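You operate a simulated robot arm through the tools that you are given. There is no shell and no other tool. Be economical: measure what you need, move in short steps, check, and stop when the job is done.

Carry out the task below with a simulated robot arm. There is one attempt and no reset: what you move stays moved.

JOB
Level the scale, tare it and check it with the weight.
Fine: move the teal scoop from the deck to the bench and turn the grey knob on the scale till the bubble lies in its ring before you press the tare button; then stand the weight on the deck.

The check looks at the end state, three seconds after you hand in, the way a careful person would. Anything else that was tipped, shoved, dropped, spilled or broken makes it a failure.

ROBOT AND FRAMES
A 6-joint arm with a two-finger parallel gripper, fixed in place. Base frame: the origin is at the foot of the arm, x ahead of it, y to its left, z up. Lengths are in m, angles in degrees, forces in N, time in s.
With the tool pointing down near the work surface it reaches from about 0.2 to 0.66 m from the base axis. Its first joint turns from -66.0 to 66.0 degrees. Payload 2.9 kg.
The TCP is the grasp point between the finger pads, 0.03 m short of the fingertips. In the tool frame z runs along the fingers and y along their closing line. Largest opening 0.11 m; finger width 0.02, thickness 0.01; the body of the gripper, 0.048 by 0.112 m, starts 0.055 m behind the TCP.
Orientation is that of the tool frame in the base frame, as a unit quaternion [w, x, y, z]. With the fingers straight down and closing along the base's y, the tool's x points along the base's -x, its y along +y and its z along -z.

CONTROLS
- The arm moves only by the tool send_rows. Its argument "targets" is a list of rows, each an object of numbers (a shift or turn left out is 0, a gripper value left out holds the last): "rx", "ry", "rz": the turn, a rotation vector about the tool's x, y, z in units of 90 degrees (1.0 is 90 degrees); "dx", "dy", "dz": the shift along the tool's x, y, z in units of 100 mm (1.0 is 100 mm); "gripper": the gripper command, from -1 (shut) to 1 (fully open), values between in proportion. In form: [{"rx": .., "ry": .., "rz": .., "dx": .., "dy": .., "dz": .., "gripper": ..}, ...]. A call has 1 to 10 rows; each row is the pose to reach, as a shift and turn from the pose commanded when the call began, along the tool's axes at that moment. A call with a number of a shift or a turn outside -1 to 1 is refused whole. A row lasts 0.2 s, in which the tool goes at most 0.05 m and 8.6 degrees; a call with a longer step from one row to the next is refused whole, and so is a gripper value outside its range. A pose out of reach is approached as far as the arm can. The call stops where the force on the tool passes 40 N (or 10 N more than at its start, if that is more) or the arm is blocked; 0.2 s more then pass. Each finger travels about 0.108 m/s and halts on what it meets, pressing with about 36 N; the grip force reading is that of the motor and also rises with nothing between the fingers. The clock runs only during rows and for 0.2 s after the last one: add rows that repeat a pose to give the fingers time. The reply holds the time, the measured pose of the TCP, the force on the tool along the base axes, the opening and the grip force, in the units named above and with some noise, and new pictures: "views" is both (left out), scene, wrist or none.
- Cameras (640 x 400 px; columns grow to the right, rows downward): "scene" is fixed at [0.0683, 0.4254, 1.3844]; the picture's right is [-0.84, -0.54, 0.00], its down [-0.31, 0.49, -0.81] and it looks along [0.44, -0.69, -0.58] (base axes); focal length 352 px, centre (320, 200). "wrist" rides on the gripper at [-0.036, 0, -0.057] in the tool frame; the picture's right is [0.00, -1.00, 0.00], its down [0.97, 0.00, -0.24] and it looks along [0.24, 0.00, 0.97] (tool axes); focal length 218 px, centre (320, 200).
- probe_pixels(camera, pixels): there is no depth. For up to 12 entries [column, row, z] of the newest picture of that camera ("zoom" is the newest enlarged one), the place [x, y] in the base frame at which the ray of that pixel passes the height z, good to about 0.003 m. No time passes.
- close_up(camera, box): a new picture of the part [left, top, right, bottom] of that camera's present view, enlarged. No time passes.
- hand_in(): hands the job in; it is judged then, once.

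Go step by step. Measure first, check grasps and placings, and put right what went wrong. The budget is 80 turns and 120 pictures, counting those below and the enlarged ones. Unless the task says otherwise, let go and move clear before handing in, and close with one line.

The tools are called by a JSON object that holds its "op" and its "data". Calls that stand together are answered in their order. send_rows: Moves the arm, as the interface text tells. Its arguments: {"type":"object","properties":{"targets":{"type":"array","items":{"type":"object","properties":{"rx":{"type":"number"},"ry":{"type":"number"},"rz":{"type":"number"},"dx":{"type":"number"},"dy":{"type":"number"},"dz":{"type":"number"},"gripper":{"type":"number"}}}},"views":{"type":"string","enum":["both","scene","wrist","none"]}},"required":["targets"]} The other tools are called the same way: probe_pixels (camera, pixels) gives the place at which the rays of pixels pass given heights; close_up (camera, box) takes an enlarged picture of a part of a camera's view; hand_in () hands the job in.

At the start:

```text
time: 0.0
tool_pos: [0.4335, -0.2465, 0.937]
tcp_rot: [-0.001, 0.001, 1.0, 0.0]
ft_force: [0.3, -1.0, 0.3]
grip_width: 0.1098
grip_force: 0.2
```

scene: 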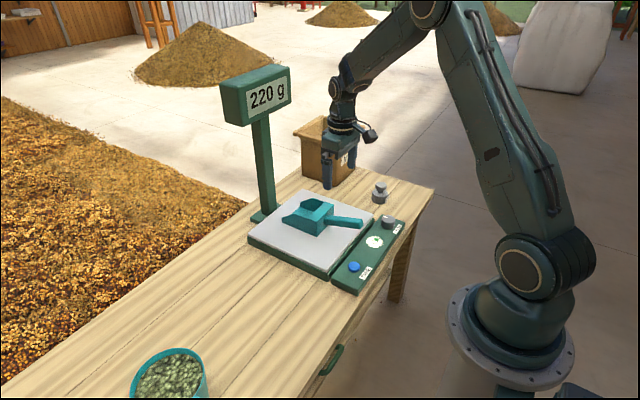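
wrist: 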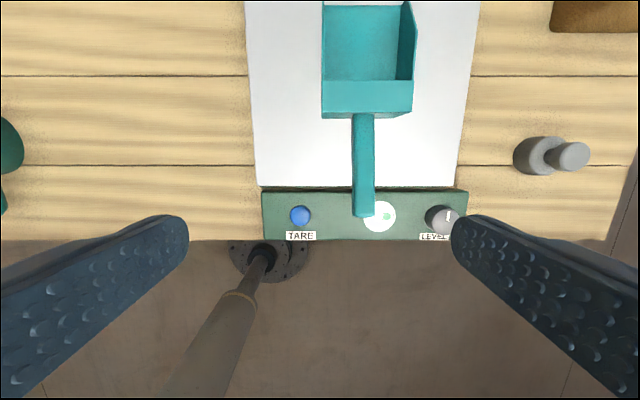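

The wrist view shows the scoop on the plate (handle about 364,165), the tare button (300,215), the bubble level (380,215), the knob (442,218) and the weight (550,155). I'll enlarge the panel and probe these positions.

{"op": "close_up", "data": {"camera": "wrist", "box": [250, 170, 490, 250]}}

{"op": "close_up", "data": {"camera": "scene", "box": [240, 170, 440, 300]}}

{"op": "probe_pixels", "data": {"camera": "wrist", "pixels": [[300, 215, 0.65], [380, 215, 0.65], [442, 218, 0.66], [540, 155, 0.62], [570, 155, 0.67], [364, 120, 0.68], [364, 212, 0.68], [262, 190, 0.65], [468, 190, 0.65], [250, 5, 0.65], [322, 85, 0.66], [412, 85, 0.66]]}}

{"op": "probe_pixels", "data": {"camera": "scene", "pixels": [[379, 200, 0.62], [380, 184, 0.67], [354, 267, 0.65], [374, 242, 0.65], [388, 222, 0.66], [360, 222, 0.68], [333, 220, 0.68], [172, 370, 0.67], [248, 237, 0.65], [331, 278, 0.65], [331, 288, 0.62], [300, 215, 0.65]]}}

```text
2.67 times, centred on (370, 210) of wrist
```

zoom: 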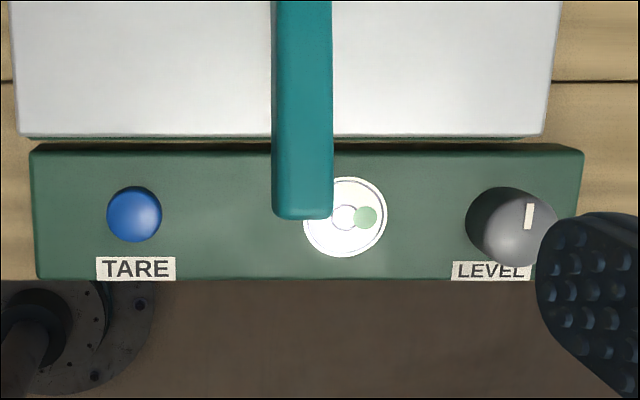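

```text
3.08 times, centred on (340, 235) of scene
```

zoom: 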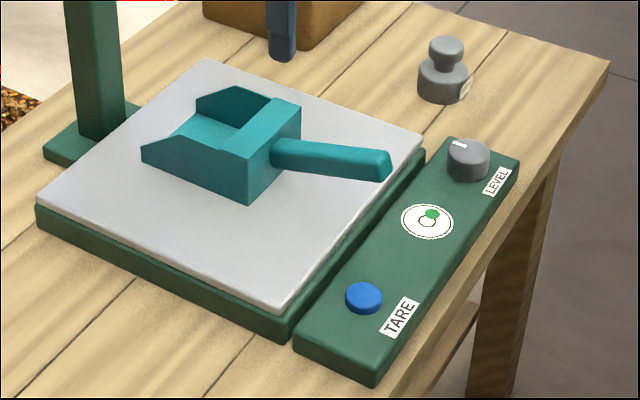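

```text
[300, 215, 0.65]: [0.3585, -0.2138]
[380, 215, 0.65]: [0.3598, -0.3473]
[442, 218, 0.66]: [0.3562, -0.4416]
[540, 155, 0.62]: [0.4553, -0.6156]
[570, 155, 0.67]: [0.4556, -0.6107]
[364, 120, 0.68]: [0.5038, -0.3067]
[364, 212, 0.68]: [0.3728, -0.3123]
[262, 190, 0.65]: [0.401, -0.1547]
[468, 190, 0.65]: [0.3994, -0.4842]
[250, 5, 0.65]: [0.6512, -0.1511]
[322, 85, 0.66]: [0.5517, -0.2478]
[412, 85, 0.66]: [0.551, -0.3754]
```

```text
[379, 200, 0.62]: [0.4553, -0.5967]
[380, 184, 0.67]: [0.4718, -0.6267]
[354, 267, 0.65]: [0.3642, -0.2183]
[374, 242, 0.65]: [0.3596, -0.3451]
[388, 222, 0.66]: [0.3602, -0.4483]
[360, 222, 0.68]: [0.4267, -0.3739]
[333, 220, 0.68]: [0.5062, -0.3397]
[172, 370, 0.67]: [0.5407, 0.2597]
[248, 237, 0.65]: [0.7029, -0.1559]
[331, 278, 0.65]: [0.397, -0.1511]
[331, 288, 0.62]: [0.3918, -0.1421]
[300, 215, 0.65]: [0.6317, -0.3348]
```

Triangulating the two views puts the scoop handle end near (0.39,-0.30,0.745). I'll move above the handle for a closer look.

{"op": "send_rows", "data": {"targets": [{"dx": -0.07, "dy": -0.18, "dz": 0.25}, {"dx": -0.14, "dy": -0.36, "dz": 0.5}, {"dx": -0.215, "dy": -0.535, "dz": 0.7}, {"dx": -0.215, "dy": -0.535, "dz": 0.7}]}}

{"op": "close_up", "data": {"camera": "scene", "box": [240, 130, 440, 300]}}

```text
time: 1.0
tool_pos: [0.4547, -0.299, 0.866]
tcp_rot: [0.0, 0.0, 1.0, 0.0]
ft_force: [0.1, 0.4, 0.5]
grip_width: 0.1102
grip_force: 0.1
```

scene: 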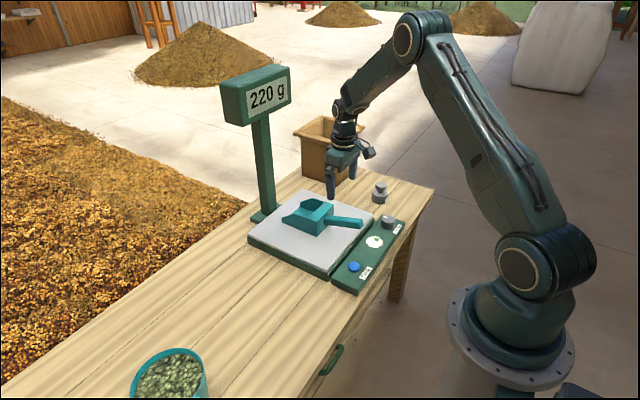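
wrist: 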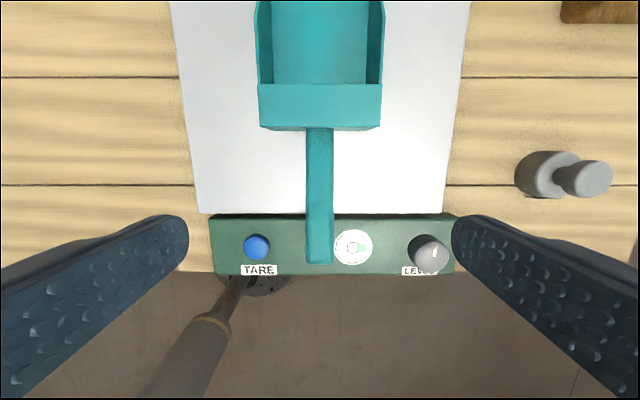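

```text
2.35 times, centred on (340, 215) of scene
```

zoom: 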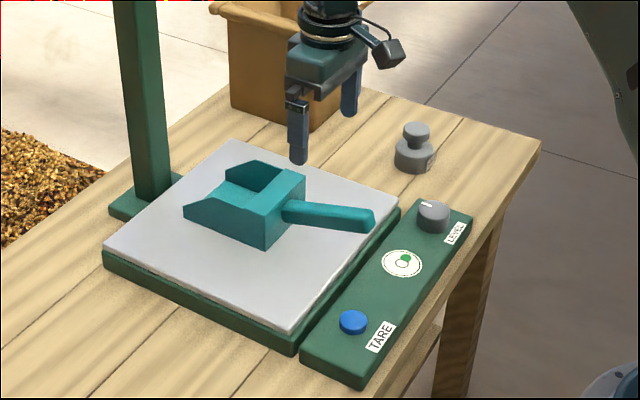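

The view is centred on the handle (320,190). I'll probe several heights to fix the handle, deck and panel heights.

{"op": "probe_pixels", "data": {"camera": "wrist", "pixels": [[319, 262, 0.74], [319, 130, 0.74], [307, 190, 0.74], [333, 190, 0.74], [256, 246, 0.66], [353, 246, 0.65], [430, 252, 0.68], [200, 212, 0.66], [443, 212, 0.66], [545, 190, 0.62], [590, 178, 0.69], [260, 90, 0.74]]}}

{"op": "probe_pixels", "data": {"camera": "zoom", "pixels": [[372, 220, 0.74], [290, 215, 0.74], [290, 331, 0.66], [354, 318, 0.66], [402, 262, 0.65], [433, 208, 0.68], [413, 170, 0.62], [417, 130, 0.69], [397, 205, 0.66], [103, 248, 0.66], [265, 247, 0.66], [245, 140, 0.66]]}}

```text
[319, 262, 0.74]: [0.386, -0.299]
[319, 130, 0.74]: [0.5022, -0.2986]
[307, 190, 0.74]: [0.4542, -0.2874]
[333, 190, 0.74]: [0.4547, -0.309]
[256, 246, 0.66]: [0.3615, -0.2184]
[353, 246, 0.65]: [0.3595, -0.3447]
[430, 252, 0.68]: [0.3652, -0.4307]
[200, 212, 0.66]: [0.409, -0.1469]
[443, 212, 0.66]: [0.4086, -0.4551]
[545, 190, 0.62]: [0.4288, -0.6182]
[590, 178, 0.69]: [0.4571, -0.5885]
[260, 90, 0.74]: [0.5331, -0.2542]
```

```text
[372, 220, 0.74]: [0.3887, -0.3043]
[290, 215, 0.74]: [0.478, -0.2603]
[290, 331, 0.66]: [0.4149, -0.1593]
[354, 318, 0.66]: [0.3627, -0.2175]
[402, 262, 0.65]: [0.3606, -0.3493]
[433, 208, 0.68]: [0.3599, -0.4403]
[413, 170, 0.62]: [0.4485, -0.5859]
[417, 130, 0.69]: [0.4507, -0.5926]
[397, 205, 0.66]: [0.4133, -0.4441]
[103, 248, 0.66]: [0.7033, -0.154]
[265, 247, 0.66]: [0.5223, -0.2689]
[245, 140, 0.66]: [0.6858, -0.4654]
```

The handle slopes upward: its top is about 0.745 at the end (x 0.386) and 0.71 at the bowl (x 0.49), with width 0.022 and y -0.299. The deck top is about 0.665. I'll lower to grasp at x 0.47, z 0.712.

{"op": "send_rows", "data": {"targets": [{"dx": -0.15, "dz": 0.3}, {"dx": -0.15, "dz": 0.6}, {"dx": -0.15, "dz": 0.95}], "views": "none"}}

{"op": "send_rows", "data": {"targets": [{"dz": 0.3}, {"dz": 0.58}, {"dz": 0.58}]}}

```text
time: 1.8
tool_pos: [0.47, -0.2997, 0.7725]
tcp_rot: [0.0, -0.001, 1.0, -0.001]
ft_force: [0.3, 0.9, -1.1]
grip_width: 0.1099
grip_force: 0.0
```

```text
time: 2.6
tool_pos: [0.4698, -0.3009, 0.7133]
tcp_rot: [0.0, 0.0, 1.0, 0.0]
ft_force: [0.5, 0.3, 0.5]
grip_width: 0.11
grip_force: 0.0
```

scene: 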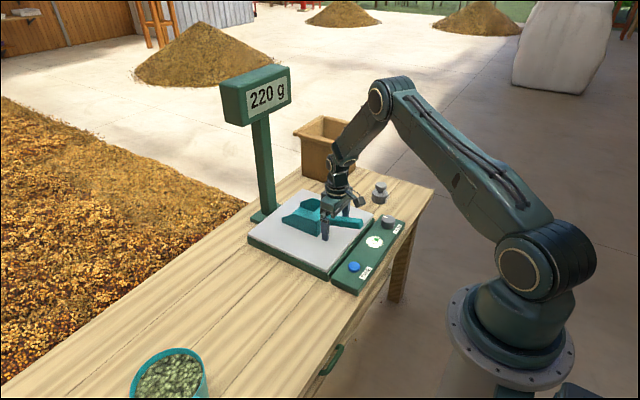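
wrist: 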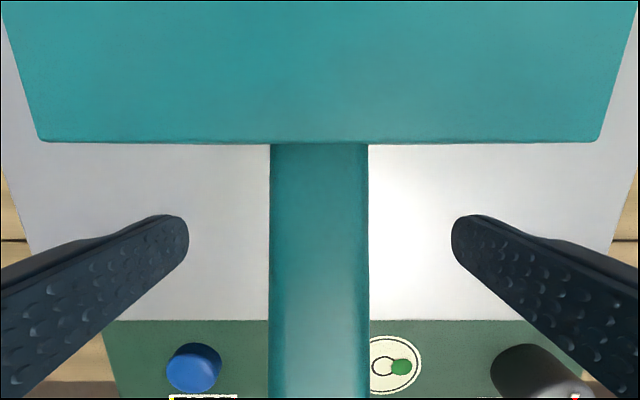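

The handle (320,250) is centred between the fingers. I'll close, then raise slightly to check the hold.

{"op": "send_rows", "data": {"targets": [{"gripper": -1}, {"gripper": -1}, {"gripper": -1}, {"gripper": -1}], "views": "none"}}

{"op": "send_rows", "data": {"targets": [{"dz": -0.1}, {"dz": -0.25}, {"dz": -0.4}, {"dz": -0.4}]}}

{"op": "close_up", "data": {"camera": "scene", "box": [240, 130, 440, 300]}}

```text
time: 3.6
tool_pos: [0.4699, -0.2995, 0.7142]
tcp_rot: [0.0, 0.0, 1.0, 0.0]
ft_force: [0.0, 1.5, 0.0]
grip_width: 0.0256
grip_force: 35.5
```

```text
time: 4.6
tool_pos: [0.4708, -0.3022, 0.7542]
tcp_rot: [0.0, 0.001, 1.0, 0.0]
ft_force: [0.0, 0.5, -1.8]
grip_width: 0.0256
grip_force: 36.7
```

scene: 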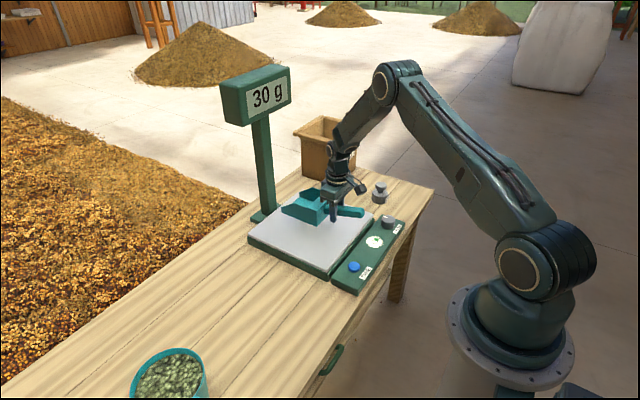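
wrist: 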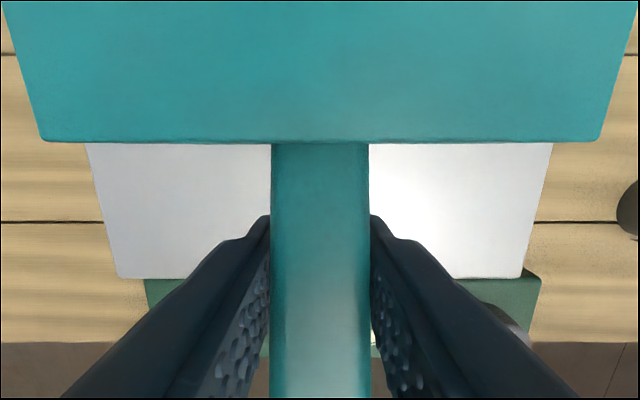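

```text
2.35 times, centred on (340, 215) of scene
```

zoom: 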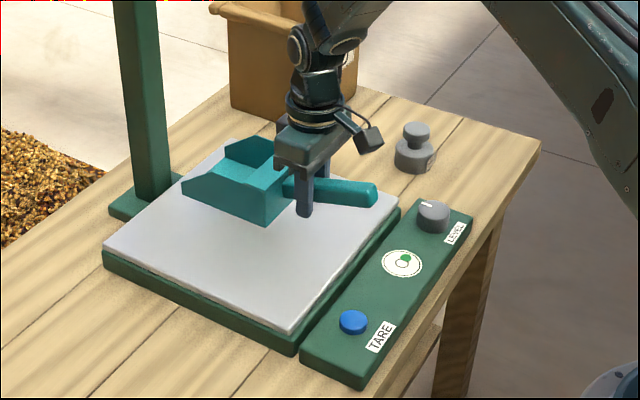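

The scoop is held (width 0.0256, display fell to 30 g). I'll carry it left to y ≈ 0.0, above the empty bench.

{"op": "send_rows", "data": {"targets": [{"dz": -0.2}, {"dy": 0.2, "dz": -0.3}, {"dy": 0.5, "dz": -0.3}, {"dy": 0.8, "dz": -0.3}, {"dy": 1.0, "dz": -0.3}], "views": "none"}}

{"op": "send_rows", "data": {"targets": [{"dy": 0.3}, {"dy": 0.6}, {"dy": 0.9}, {"dy": 1.0}], "views": "none"}}

{"op": "send_rows", "data": {"targets": [{"dy": 0.3}, {"dy": 0.6}, {"dy": 0.9}, {"dy": 1.0}, {"dy": 1.0}]}}

```text
time: 5.8
tool_pos: [0.4701, -0.2004, 0.7823]
tcp_rot: [0.0, 0.001, 1.0, 0.0]
ft_force: [0.2, 0.1, -2.0]
grip_width: 0.0257
grip_force: 35.9
```

```text
time: 6.8
tool_pos: [0.4708, -0.0995, 0.7826]
tcp_rot: [0.0, 0.0, 1.0, 0.0]
ft_force: [-0.7, -0.2, -1.4]
grip_width: 0.0255
grip_force: 35.7
```

```text
time: 8.0
tool_pos: [0.4718, -0.0001, 0.7842]
tcp_rot: [0.0, 0.0, 1.0, 0.0]
ft_force: [-0.2, -1.0, -1.5]
grip_width: 0.0255
grip_force: 36.0
```

scene: 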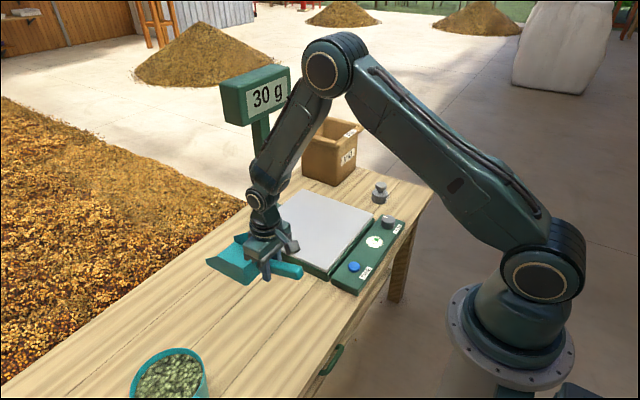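
wrist: 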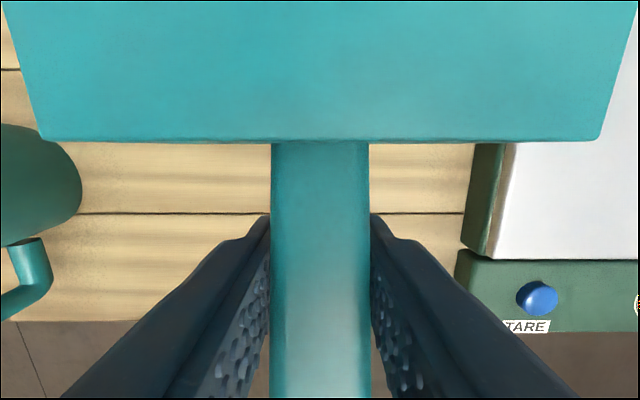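

The area below is clear: bin at left (40,190), scale at right (470,220). I'll lower towards z ≈ 0.68 first, then feel for contact.

{"op": "send_rows", "data": {"targets": [{"dz": 0.3}, {"dz": 0.6}, {"dz": 0.9}, {"dz": 1.0}, {"dz": 1.0}], "views": "none"}}

{"op": "send_rows", "data": {"targets": [{"dz": 0.03}, {"dz": 0.06}, {"dz": 0.08}, {"dz": 0.08}]}}

{"op": "close_up", "data": {"camera": "scene", "box": [160, 200, 360, 340]}}

```text
time: 9.2
tool_pos: [0.4707, -0.0008, 0.6827]
tcp_rot: [-0.001, 0.001, 1.0, 0.0]
ft_force: [-0.2, -0.2, -1.2]
grip_width: 0.0253
grip_force: 35.6
```

```text
time: 10.2
tool_pos: [0.4708, 0.0001, 0.6747]
tcp_rot: [0.0, -0.001, 1.0, 0.0]
ft_force: [-0.7, 0.1, -1.3]
grip_width: 0.0256
grip_force: 35.9
```

scene: 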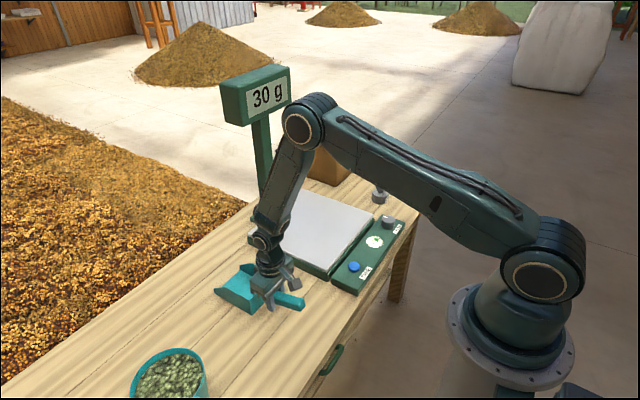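
wrist: 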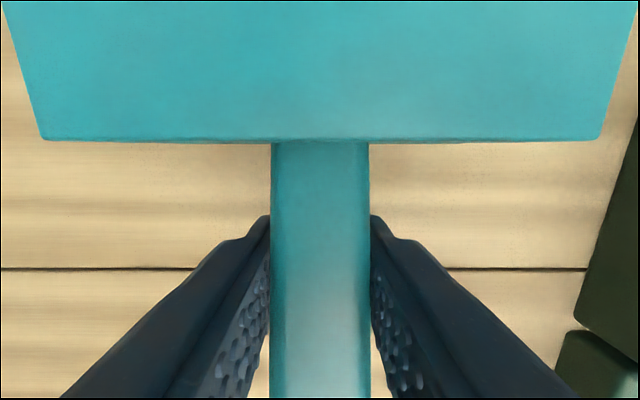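

```text
2.86 times, centred on (260, 270) of scene
```

zoom: 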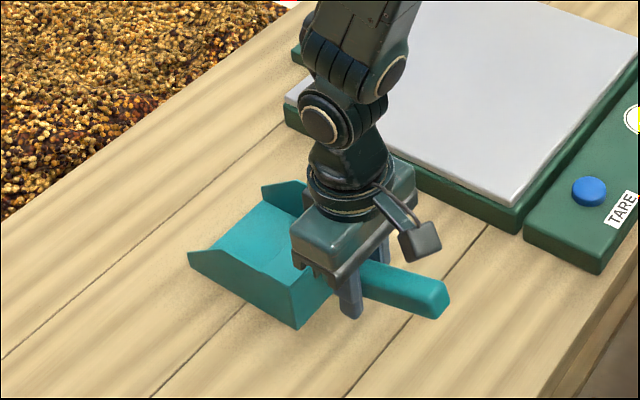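

No contact yet (force −1.3 N). I'll continue down in 2 mm steps.

{"op": "send_rows", "data": {"targets": [{"dz": 0.02}, {"dz": 0.04}, {"dz": 0.04}], "views": "none"}}

{"op": "send_rows", "data": {"targets": [{"dz": 0.02}, {"dz": 0.02}], "views": "none"}}

{"op": "send_rows", "data": {"targets": [{"dz": 0.02}, {"dz": 0.02}], "views": "none"}}

```text
time: 11.0
tool_pos: [0.4702, -0.0008, 0.6726]
tcp_rot: [0.0, 0.0, 1.0, 0.001]
ft_force: [-0.1, 0.3, -1.8]
grip_width: 0.0254
grip_force: 36.2
```

```text
time: 11.6
tool_pos: [0.472, 0.0008, 0.6684]
tcp_rot: [0.0, 0.001, 1.0, 0.0]
ft_force: [-0.6, 1.1, -1.0]
grip_width: 0.0257
grip_force: 36.4
```

```text
time: 12.2
tool_pos: [0.4714, -0.0015, 0.6674]
tcp_rot: [0.0, 0.0, 1.0, 0.0]
ft_force: [0.5, -0.2, -1.7]
grip_width: 0.0259
grip_force: 36.0
```

Still unsupported; continuing down.

{"op": "send_rows", "data": {"targets": [{"dz": 0.02}, {"dz": 0.02}], "views": "none"}}

{"op": "send_rows", "data": {"targets": [{"dz": 0.02}, {"dz": 0.02}], "views": "none"}}

{"op": "send_rows", "data": {"targets": [{"dz": 0.02}, {"dz": 0.02}], "views": "none"}}

```text
time: 12.8
tool_pos: [0.4705, -0.0009, 0.6661]
tcp_rot: [0.0, 0.0, 1.0, -0.001]
ft_force: [1.0, 0.3, -2.5]
grip_width: 0.0254
grip_force: 36.0
```

```text
time: 13.4
tool_pos: [0.4713, -0.0007, 0.6651]
tcp_rot: [0.0, -0.001, 1.0, 0.0]
ft_force: [-9.5, 0.5, 23.1]
grip_width: 0.0258
grip_force: 35.8
```

```text
time: 14.0
tool_pos: [0.4714, -0.0016, 0.6617]
tcp_rot: [0.001, 0.0, 1.0, 0.0]
ft_force: [-6.0, -0.6, 22.1]
grip_width: 0.0258
grip_force: 36.4
```

Contact is made (22 N). I'll ease up 2 mm and open, then rise.

{"op": "send_rows", "data": {"targets": [{"dz": -0.02}, {"dz": -0.02, "gripper": -0.5}, {"dz": -0.02, "gripper": 0}, {"dz": -0.02, "gripper": 0.3}, {"dz": -0.02, "gripper": 0.3}], "views": "none"}}

{"op": "send_rows", "data": {"targets": [{"dz": -0.3}, {"dz": -0.6}, {"dz": -1.0}, {"dz": -1.0}]}}

{"op": "close_up", "data": {"camera": "scene", "box": [160, 200, 360, 340]}}

```text
time: 15.2
tool_pos: [0.4697, -0.0011, 0.6637]
tcp_rot: [0.0, 0.0, 1.0, -0.001]
ft_force: [1.1, 0.4, -0.5]
grip_width: 0.0716
grip_force: 0.0
```

```text
time: 16.2
tool_pos: [0.4682, 0.0007, 0.7628]
tcp_rot: [0.0, 0.0, 1.0, 0.001]
ft_force: [0.6, 0.9, -0.4]
grip_width: 0.0715
grip_force: 0.2
```

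scene: 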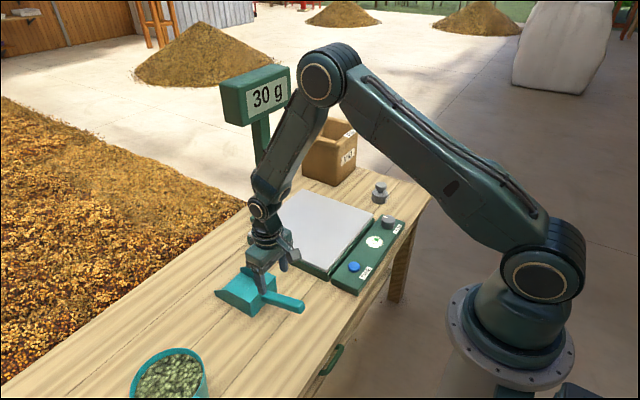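
wrist: 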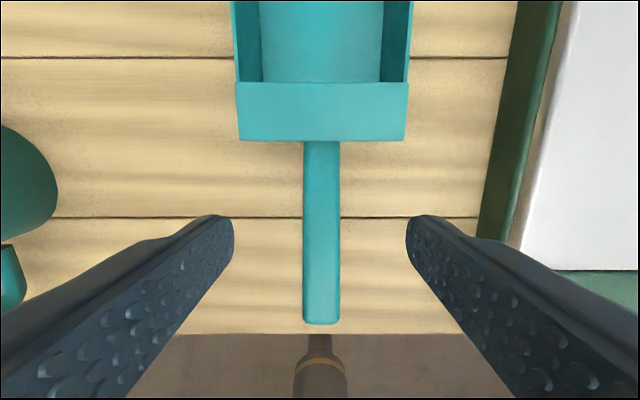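

```text
2.86 times, centred on (260, 270) of scene
```

zoom: 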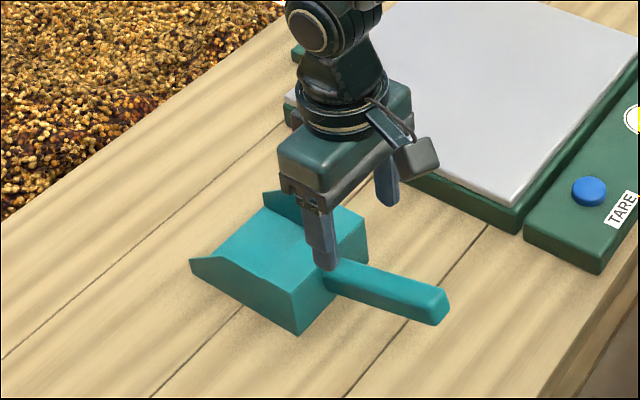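

The scoop stands on the bench. Now I'll move above the knob at about (0.362,-0.436), at z ≈ 0.80.

{"op": "send_rows", "data": {"targets": [{"dz": -0.4}, {"dz": -0.4, "dy": -0.4}, {"dz": -0.4, "dy": -0.8, "dx": 0.2}, {"dz": -0.4, "dy": -1.0, "dx": 0.5}, {"dz": -0.4, "dy": -1.0, "dx": 0.9}, {"dz": -0.4, "dy": -1.0, "dx": 1.0}], "views": "none"}}

{"op": "send_rows", "data": {"targets": [{"dy": -0.4}, {"dy": -0.8}, {"dy": -1.0}], "views": "none"}}

{"op": "send_rows", "data": {"targets": [{"dy": -0.4}, {"dy": -0.8}, {"dy": -1.0}], "views": "none"}}

{"op": "send_rows", "data": {"targets": [{"dy": -0.4}, {"dy": -0.8}, {"dy": -1.0}, {"dy": -1.0}]}}

```text
time: 17.6
tool_pos: [0.3705, -0.1003, 0.8028]
tcp_rot: [0.0, 0.0, 1.0, 0.0]
ft_force: [-0.4, -0.9, 1.0]
grip_width: 0.0716
grip_force: 0.0
```

```text
time: 18.4
tool_pos: [0.3702, -0.2013, 0.8009]
tcp_rot: [0.0, 0.0, 1.0, 0.0]
ft_force: [0.0, 0.0, 0.2]
grip_width: 0.0713
grip_force: 0.0
```

```text
time: 19.2
tool_pos: [0.371, -0.3013, 0.8044]
tcp_rot: [0.0, 0.0, 1.0, 0.0]
ft_force: [0.6, -0.6, -0.1]
grip_width: 0.0714
grip_force: 0.1
```

```text
time: 20.2
tool_pos: [0.3719, -0.4016, 0.8043]
tcp_rot: [0.001, 0.0, 1.0, 0.0]
ft_force: [1.0, 0.5, 0.5]
grip_width: 0.0715
grip_force: 0.1
```

scene: 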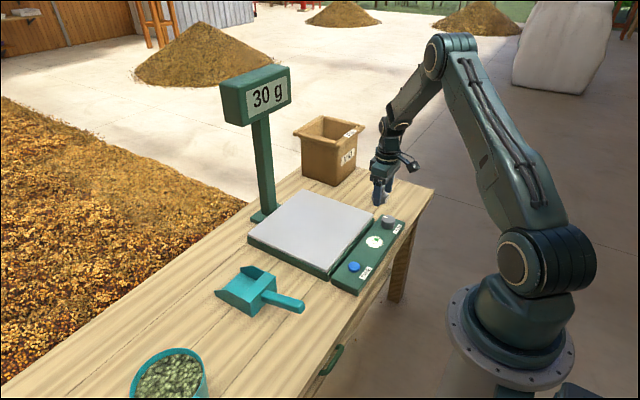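
wrist: 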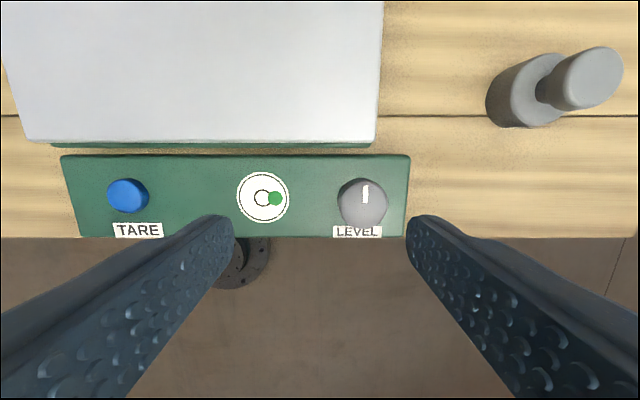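

{"op": "close_up", "data": {"camera": "wrist", "box": [220, 150, 420, 250]}}

{"op": "close_up", "data": {"camera": "scene", "box": [340, 170, 440, 300]}}

{"op": "probe_pixels", "data": {"camera": "wrist", "pixels": [[363, 203, 0.68], [340, 203, 0.68], [388, 203, 0.68], [363, 203, 0.67], [262, 197, 0.65], [128, 195, 0.66], [592, 78, 0.7], [592, 78, 0.68], [525, 92, 0.62], [515, 92, 0.64]]}}

```text
3.20 times, centred on (320, 200) of wrist
```

zoom: 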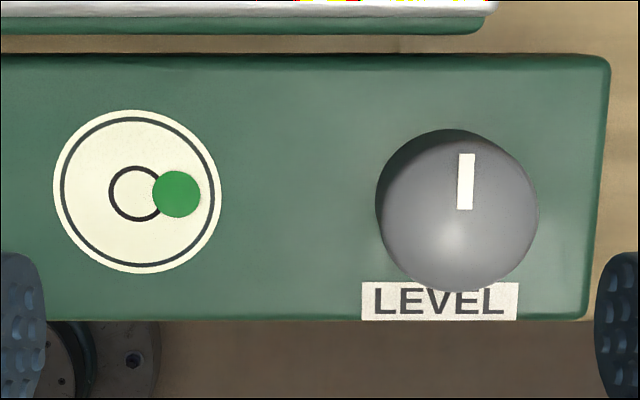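

```text
3.08 times, centred on (390, 235) of scene
```

zoom: 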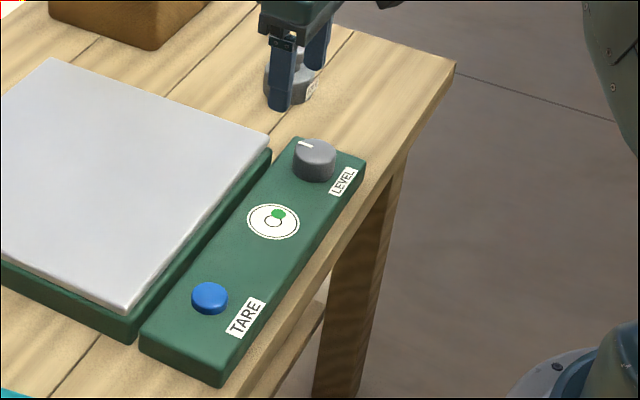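

```text
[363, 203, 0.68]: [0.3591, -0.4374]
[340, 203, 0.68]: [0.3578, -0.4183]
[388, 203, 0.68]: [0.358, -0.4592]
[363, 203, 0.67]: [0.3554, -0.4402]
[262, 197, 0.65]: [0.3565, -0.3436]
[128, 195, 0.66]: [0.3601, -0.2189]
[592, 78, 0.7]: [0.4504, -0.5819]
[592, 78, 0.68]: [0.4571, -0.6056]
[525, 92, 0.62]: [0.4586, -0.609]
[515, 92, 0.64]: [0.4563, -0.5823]
```

The knob centre is about (0.359,-0.438), 40 mm across, top ~0.68; the bubble sits off to the −y side (right) of its ring. I'll descend on the knob.

{"op": "send_rows", "data": {"targets": [{"dx": 0.11, "dy": -0.37, "dz": 0.1}, {"dx": 0.11, "dy": -0.37, "dz": 0.5}, {"dx": 0.11, "dy": -0.37, "dz": 0.8}, {"dx": 0.11, "dy": -0.37, "dz": 0.8}]}}

{"op": "probe_pixels", "data": {"camera": "wrist", "pixels": [[320, 200, 0.68]]}}

```text
time: 21.2
tool_pos: [0.36, -0.4366, 0.723]
tcp_rot: [0.0, 0.0, 1.0, -0.001]
ft_force: [-0.2, 0.8, -0.5]
grip_width: 0.0714
grip_force: 0.0
```

scene: 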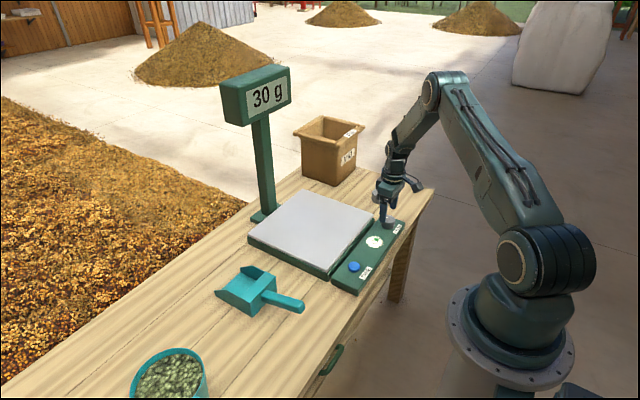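
wrist: 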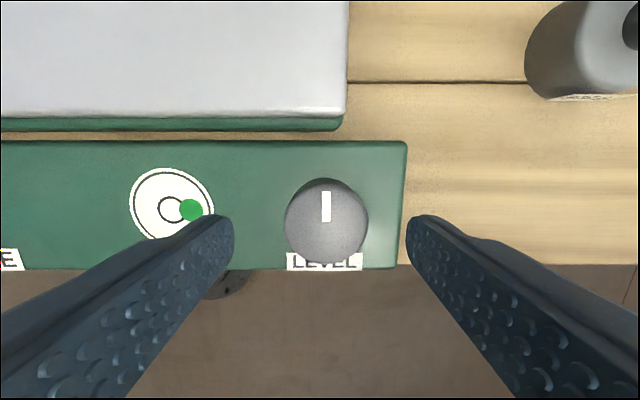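

```text
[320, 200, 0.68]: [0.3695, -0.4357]
```

The knob (326,221) is almost centred. I'll descend 36 mm, close on it, and look.

{"op": "send_rows", "data": {"targets": [{"dy": -0.025, "dz": 0.18}, {"dy": -0.025, "dz": 0.36}, {"dy": -0.025, "dz": 0.36}, {"dy": -0.025, "dz": 0.36, "gripper": -0.6}, {"dy": -0.025, "dz": 0.36, "gripper": -0.6}, {"dy": -0.025, "dz": 0.36, "gripper": -0.6}]}}

```text
time: 22.6
tool_pos: [0.3607, -0.4405, 0.687]
tcp_rot: [0.0, 0.0, 1.0, -0.001]
ft_force: [3.0, -8.8, -8.3]
grip_width: 0.0437
grip_force: 44.7
```

scene: 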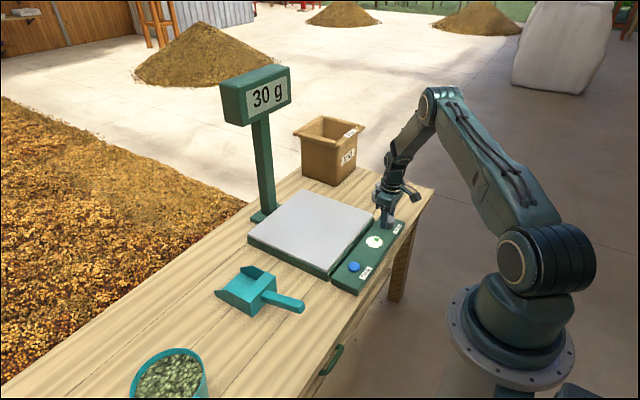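
wrist: 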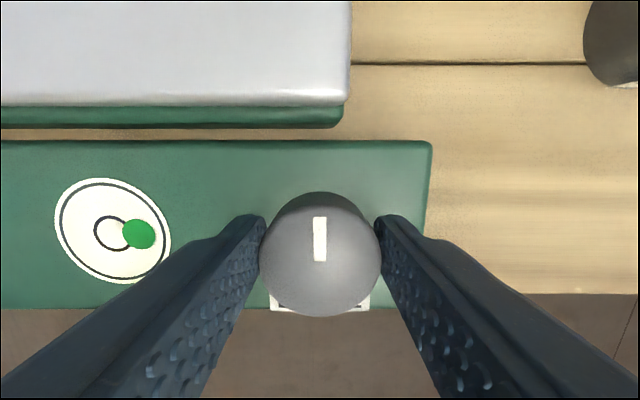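

The knob is gripped and the bubble is visible at (138,233). I'll try turning about 16° and watch the bubble.

{"op": "send_rows", "data": {"targets": [{"rz": 0.06}, {"rz": 0.12}, {"rz": 0.18}, {"rz": 0.18}], "views": "wrist"}}

{"op": "close_up", "data": {"camera": "scene", "box": [340, 210, 420, 260]}}

```text
time: 23.6
tool_pos: [0.3601, -0.4424, 0.687]
tcp_rot: [0.002, 0.143, 0.99, -0.002]
ft_force: [5.4, -22.2, -7.9]
grip_width: 0.0439
grip_force: 45.0
```

wrist: 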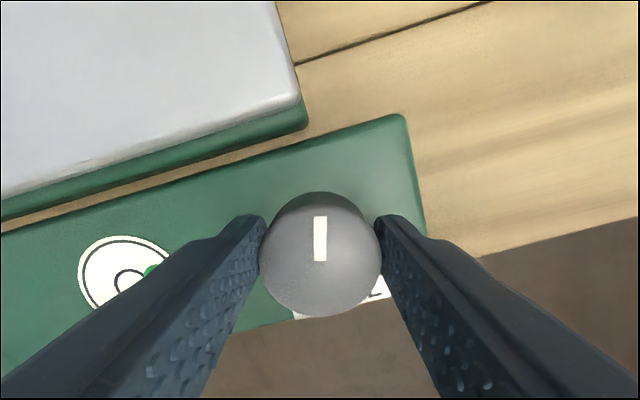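

```text
8.00 times, centred on (380, 235) of scene
```

zoom: 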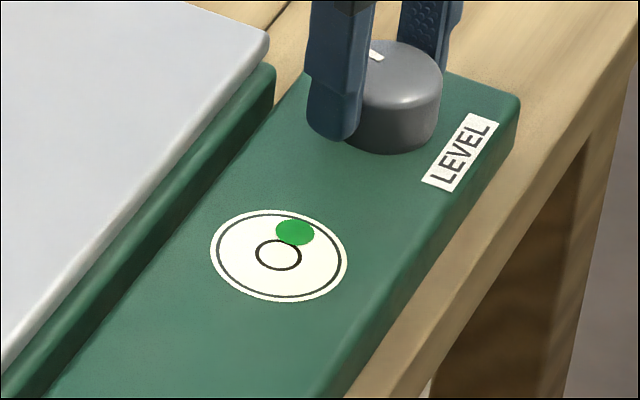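

The bubble moved further out (offset about 22→29 px), so I'll turn the other way, about 54° back.

{"op": "send_rows", "data": {"targets": [{"rz": -0.08, "dy": -0.01}, {"rz": -0.16, "dy": -0.01}, {"rz": -0.24, "dy": -0.01}, {"rz": -0.32, "dy": -0.01}, {"rz": -0.4, "dy": -0.01}, {"rz": -0.48, "dy": -0.01}, {"rz": -0.54, "dy": -0.01}, {"rz": -0.6, "dy": -0.01}, {"rz": -0.6, "dy": -0.01}], "views": "wrist"}}

{"op": "close_up", "data": {"camera": "scene", "box": [340, 210, 420, 260]}}

```text
time: 25.4
tool_pos: [0.3598, -0.4377, 0.6874]
tcp_rot: [-0.002, -0.314, 0.95, 0.004]
ft_force: [-2.3, 6.5, 7.7]
grip_width: 0.0434
grip_force: 44.7
stopped in row 8: the force on the tool passed its limit (the readings are from after the stop); the commanded pose is now the measured one
```

wrist: 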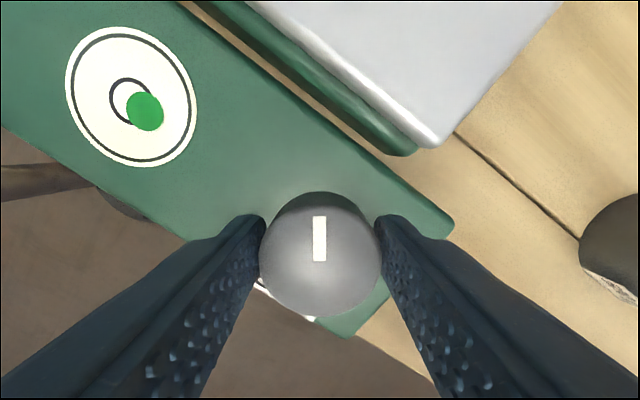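

```text
8.00 times, centred on (380, 235) of scene
```

zoom: 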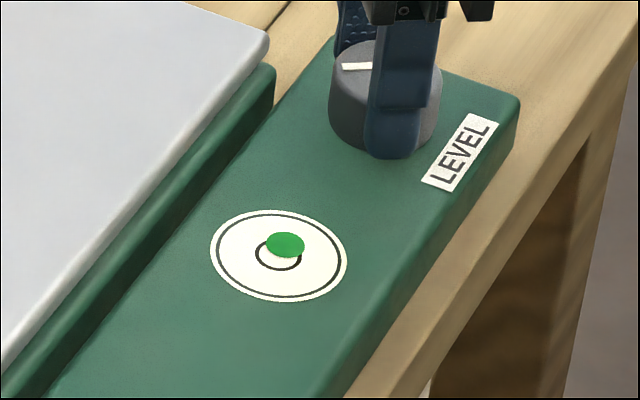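

The bubble is coming in (offset about 29→11 px over 53°). The commanded pose was re-zeroed by the stop; I'll go about 32° more.

{"op": "send_rows", "data": {"targets": [{"rz": -0.07}, {"rz": -0.14}, {"rz": -0.21}, {"rz": -0.28}, {"rz": -0.35}, {"rz": -0.35}], "views": "wrist"}}

{"op": "close_up", "data": {"camera": "scene", "box": [340, 210, 420, 260]}}

```text
time: 26.8
tool_pos: [0.357, -0.436, 0.6863]
tcp_rot: [0.0, -0.56, 0.829, 0.007]
ft_force: [-17.0, 23.0, 24.2]
grip_width: 0.0438
grip_force: 45.4
```

wrist: 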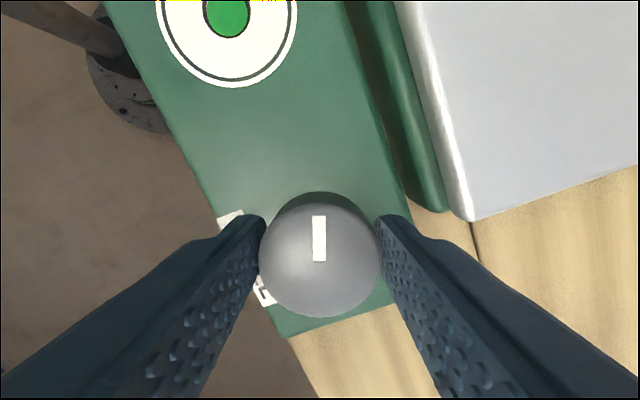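

```text
8.00 times, centred on (380, 235) of scene
```

zoom: 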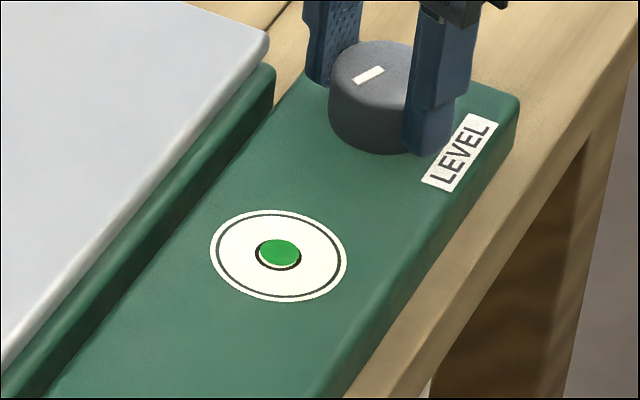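

The bubble is nearly in the ring (280,252 vs ring centre 278,255). One more ~6° turn.

{"op": "send_rows", "data": {"targets": [{"rz": -0.035}, {"rz": -0.065}, {"rz": -0.065}], "views": "none"}}

{"op": "close_up", "data": {"camera": "scene", "box": [340, 210, 420, 260]}}

```text
time: 27.6
tool_pos: [0.357, -0.4363, 0.6873]
tcp_rot: [0.0, -0.601, 0.799, 0.008]
ft_force: [-21.7, 21.7, 25.6]
grip_width: 0.0437
grip_force: 45.4
```

```text
8.00 times, centred on (380, 235) of scene
```

zoom: 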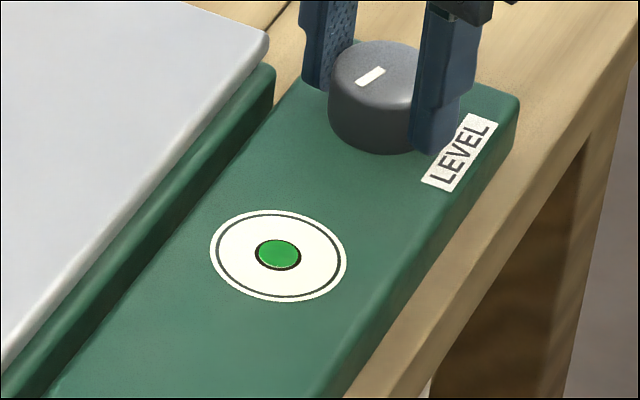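

The bubble now lies centred in its ring. I'll open just a little (to avoid the deck edge) and lift off.

{"op": "send_rows", "data": {"targets": [{"gripper": -0.05}, {"gripper": -0.05}, {"gripper": -0.05}], "views": "none"}}

{"op": "send_rows", "data": {"targets": [{"dz": -0.2}, {"dz": -0.5}, {"dz": -0.8}, {"dz": -1.0}, {"dz": -1.0}]}}

{"op": "close_up", "data": {"camera": "scene", "box": [340, 210, 420, 260]}}

```text
time: 28.4
tool_pos: [0.359, -0.4376, 0.687]
tcp_rot: [0.0, -0.601, 0.799, 0.004]
ft_force: [-0.7, 0.2, -0.3]
grip_width: 0.0521
grip_force: 0.0
```

```text
time: 29.6
tool_pos: [0.3594, -0.4375, 0.7881]
tcp_rot: [0.001, -0.6, 0.8, 0.005]
ft_force: [0.2, -0.4, 0.5]
grip_width: 0.0523
grip_force: 0.0
```

scene: 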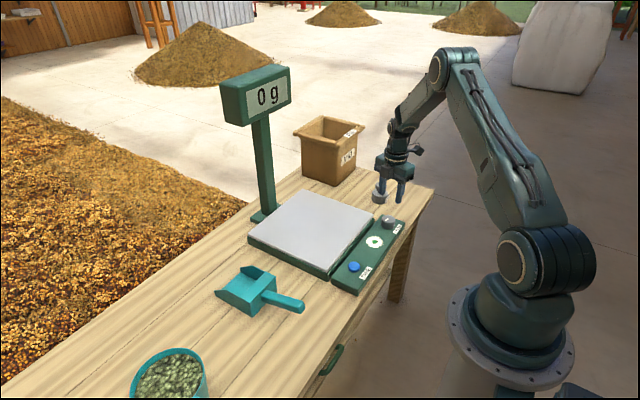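
wrist: 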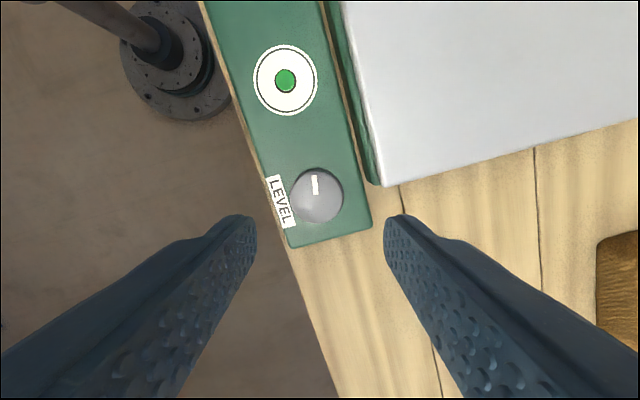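

```text
8.00 times, centred on (380, 235) of scene
```

zoom: 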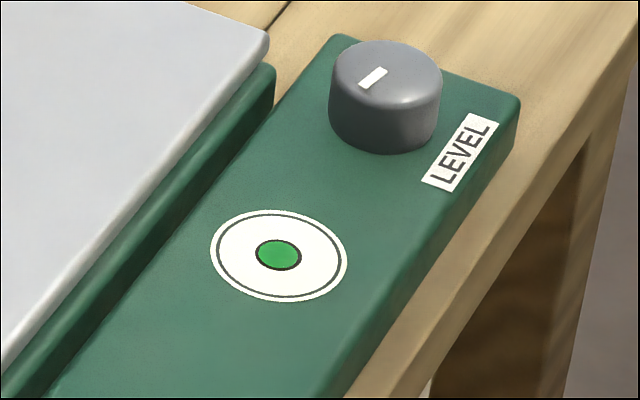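

The level is held at the centre and the display reads 0 g. I'll turn the tool back to square with the gripper shut, then go to the tare button at (0.361,-0.2185).

{"op": "send_rows", "data": {"targets": [{"rz": 0.09, "gripper": -1}, {"rz": 0.18}, {"rz": 0.27}, {"rz": 0.36}, {"rz": 0.45}, {"rz": 0.54}, {"rz": 0.63}, {"rz": 0.72}, {"rz": 0.8}, {"rz": 0.82}], "views": "none"}}

{"op": "send_rows", "data": {"targets": [{"dy": 0.4}, {"dy": 0.8}, {"dy": 1.0}], "views": "none"}}

{"op": "send_rows", "data": {"targets": [{"dy": 0.4}, {"dy": 0.8}, {"dy": 1.0}, {"dy": 1.0}], "views": "wrist"}}

```text
time: 31.8
tool_pos: [0.3592, -0.4381, 0.7877]
tcp_rot: [-0.001, 0.001, 1.0, 0.003]
ft_force: [0.6, -0.5, -0.6]
grip_width: 0.0
grip_force: 36.7
```

```text
time: 32.6
tool_pos: [0.3585, -0.3384, 0.7886]
tcp_rot: [-0.002, 0.001, 1.0, 0.004]
ft_force: [-0.3, 0.0, -0.4]
grip_width: 0.0001
grip_force: 36.0
```

```text
time: 33.6
tool_pos: [0.3604, -0.2373, 0.7903]
tcp_rot: [-0.001, 0.0, 1.0, 0.004]
ft_force: [0.1, 0.7, -0.6]
grip_width: 0.0003
grip_force: 35.9
```

wrist: 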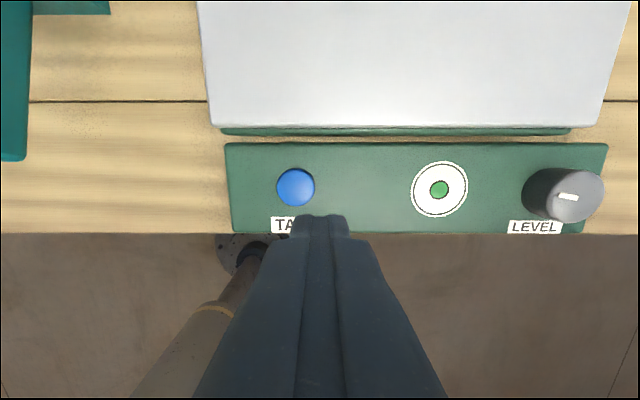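

The button is at (295,187); I'll probe it to align precisely.

{"op": "probe_pixels", "data": {"camera": "wrist", "pixels": [[296, 188, 0.66], [296, 188, 0.655], [277, 188, 0.66], [315, 188, 0.66], [296, 169, 0.66], [296, 207, 0.66]]}}

```text
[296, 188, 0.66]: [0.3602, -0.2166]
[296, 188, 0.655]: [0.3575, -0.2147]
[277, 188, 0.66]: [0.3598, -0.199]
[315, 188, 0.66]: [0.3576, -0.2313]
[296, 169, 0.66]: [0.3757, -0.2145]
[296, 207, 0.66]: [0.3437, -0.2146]
```

The button centre is about (0.360,-0.2165). I'll descend to just above it.

{"op": "send_rows", "data": {"targets": [{"dy": 0.21, "dz": 0.2}, {"dy": 0.21, "dz": 0.5}, {"dy": 0.21, "dz": 0.8}, {"dy": 0.21, "dz": 0.9}, {"dy": 0.21, "dz": 0.9}], "views": "wrist"}}

{"op": "close_up", "data": {"camera": "scene", "box": [310, 220, 420, 300]}}

```text
time: 34.8
tool_pos: [0.3594, -0.2155, 0.6974]
tcp_rot: [-0.001, -0.001, 1.0, 0.004]
ft_force: [0.6, -0.2, 1.0]
grip_width: 0.0003
grip_force: 36.1
```

wrist: 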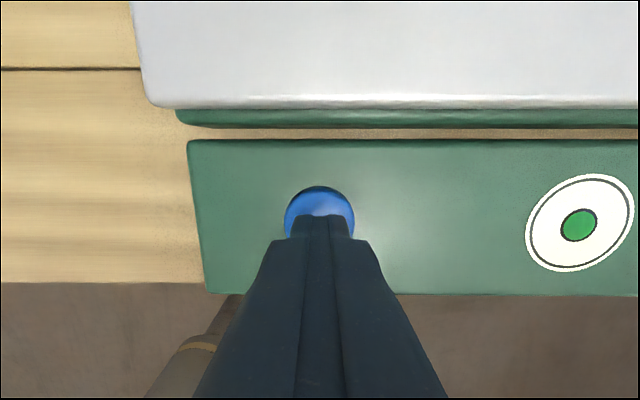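

```text
5.00 times, centred on (365, 260) of scene
```

zoom: 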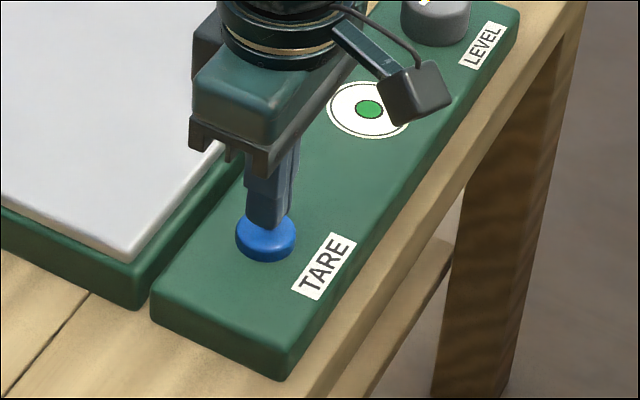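

The tip is just above the button. I'll press in small steps and watch the force.

{"op": "send_rows", "data": {"targets": [{"dz": 0.02}, {"dz": 0.04}, {"dz": 0.06}, {"dz": 0.06}], "views": "none"}}

{"op": "send_rows", "data": {"targets": [{"dz": 0.02}, {"dz": 0.04}, {"dz": 0.04}], "views": "scene"}}

```text
time: 35.8
tool_pos: [0.3588, -0.2164, 0.6926]
tcp_rot: [-0.002, 0.0, 1.0, 0.004]
ft_force: [0.8, -0.9, 0.1]
grip_width: 0.0002
grip_force: 36.4
```

```text
time: 36.6
tool_pos: [0.3603, -0.2185, 0.688]
tcp_rot: [-0.001, 0.0, 1.0, 0.004]
ft_force: [0.1, -0.2, 1.3]
grip_width: 0.0
grip_force: 36.3
```

scene: 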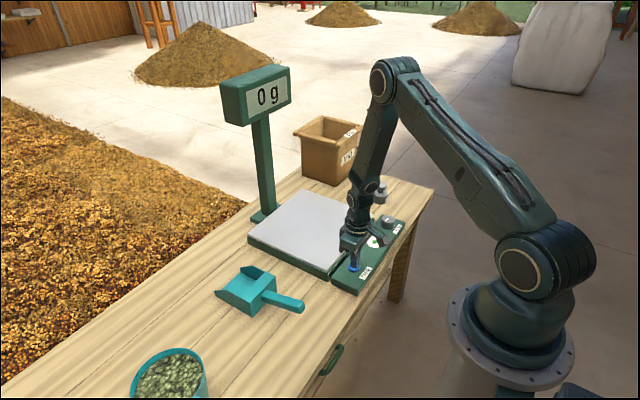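

No clear contact yet; continuing down.

{"op": "send_rows", "data": {"targets": [{"dz": 0.02}, {"dz": 0.03}, {"dz": 0.03}], "views": "none"}}

{"op": "send_rows", "data": {"targets": [{"dz": 0.02}, {"dz": 0.03}, {"dz": 0.03}], "views": "none"}}

{"op": "close_up", "data": {"camera": "scene", "box": [310, 220, 420, 300]}}

```text
time: 37.4
tool_pos: [0.3592, -0.2167, 0.6857]
tcp_rot: [-0.001, 0.0, 1.0, 0.003]
ft_force: [0.6, -1.3, 3.7]
grip_width: 0.0
grip_force: 35.4
```

```text
time: 38.2
tool_pos: [0.3607, -0.2183, 0.6836]
tcp_rot: [-0.001, 0.0, 1.0, 0.004]
ft_force: [-1.1, 3.4, 22.1]
grip_width: 0.0
grip_force: 36.0
```

```text
5.00 times, centred on (365, 260) of scene
```

zoom: 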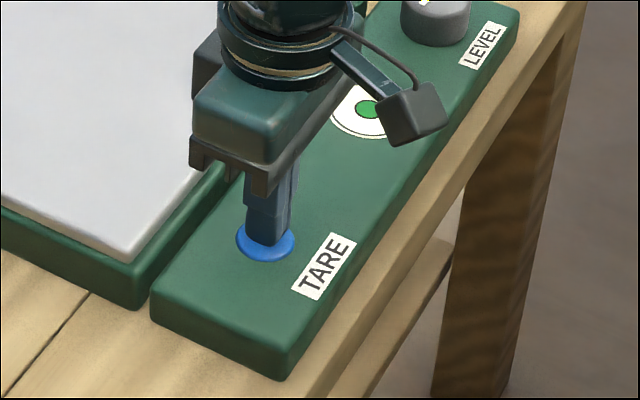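

The button is pushed to its stop (22 N, visibly flush). I'll lift off and head toward the weight, at height.

{"op": "send_rows", "data": {"targets": [{"dz": -0.2}, {"dz": -0.5}, {"dz": -0.8}, {"dz": -1.0}, {"dz": -1.0}], "views": "scene"}}

{"op": "close_up", "data": {"camera": "scene", "box": [360, 160, 440, 210]}}

{"op": "close_up", "data": {"camera": "scene", "box": [310, 220, 420, 300]}}

```text
time: 39.4
tool_pos: [0.3602, -0.216, 0.7845]
tcp_rot: [-0.001, 0.0, 1.0, 0.004]
ft_force: [-0.2, -1.0, -0.4]
grip_width: 0.0
grip_force: 36.0
```

scene: 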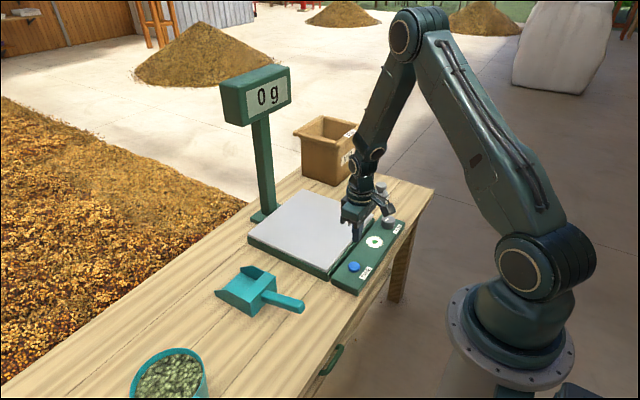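

```text
8.00 times, centred on (400, 185) of scene
```

zoom: 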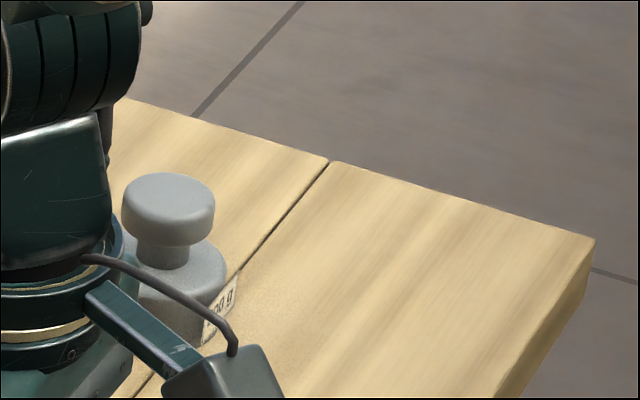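

```text
5.00 times, centred on (365, 260) of scene
```

zoom: 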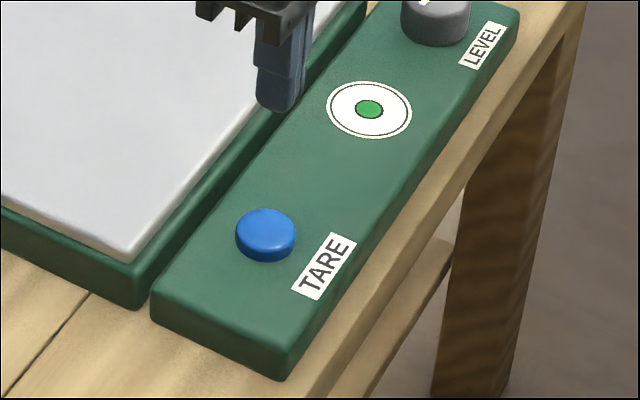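

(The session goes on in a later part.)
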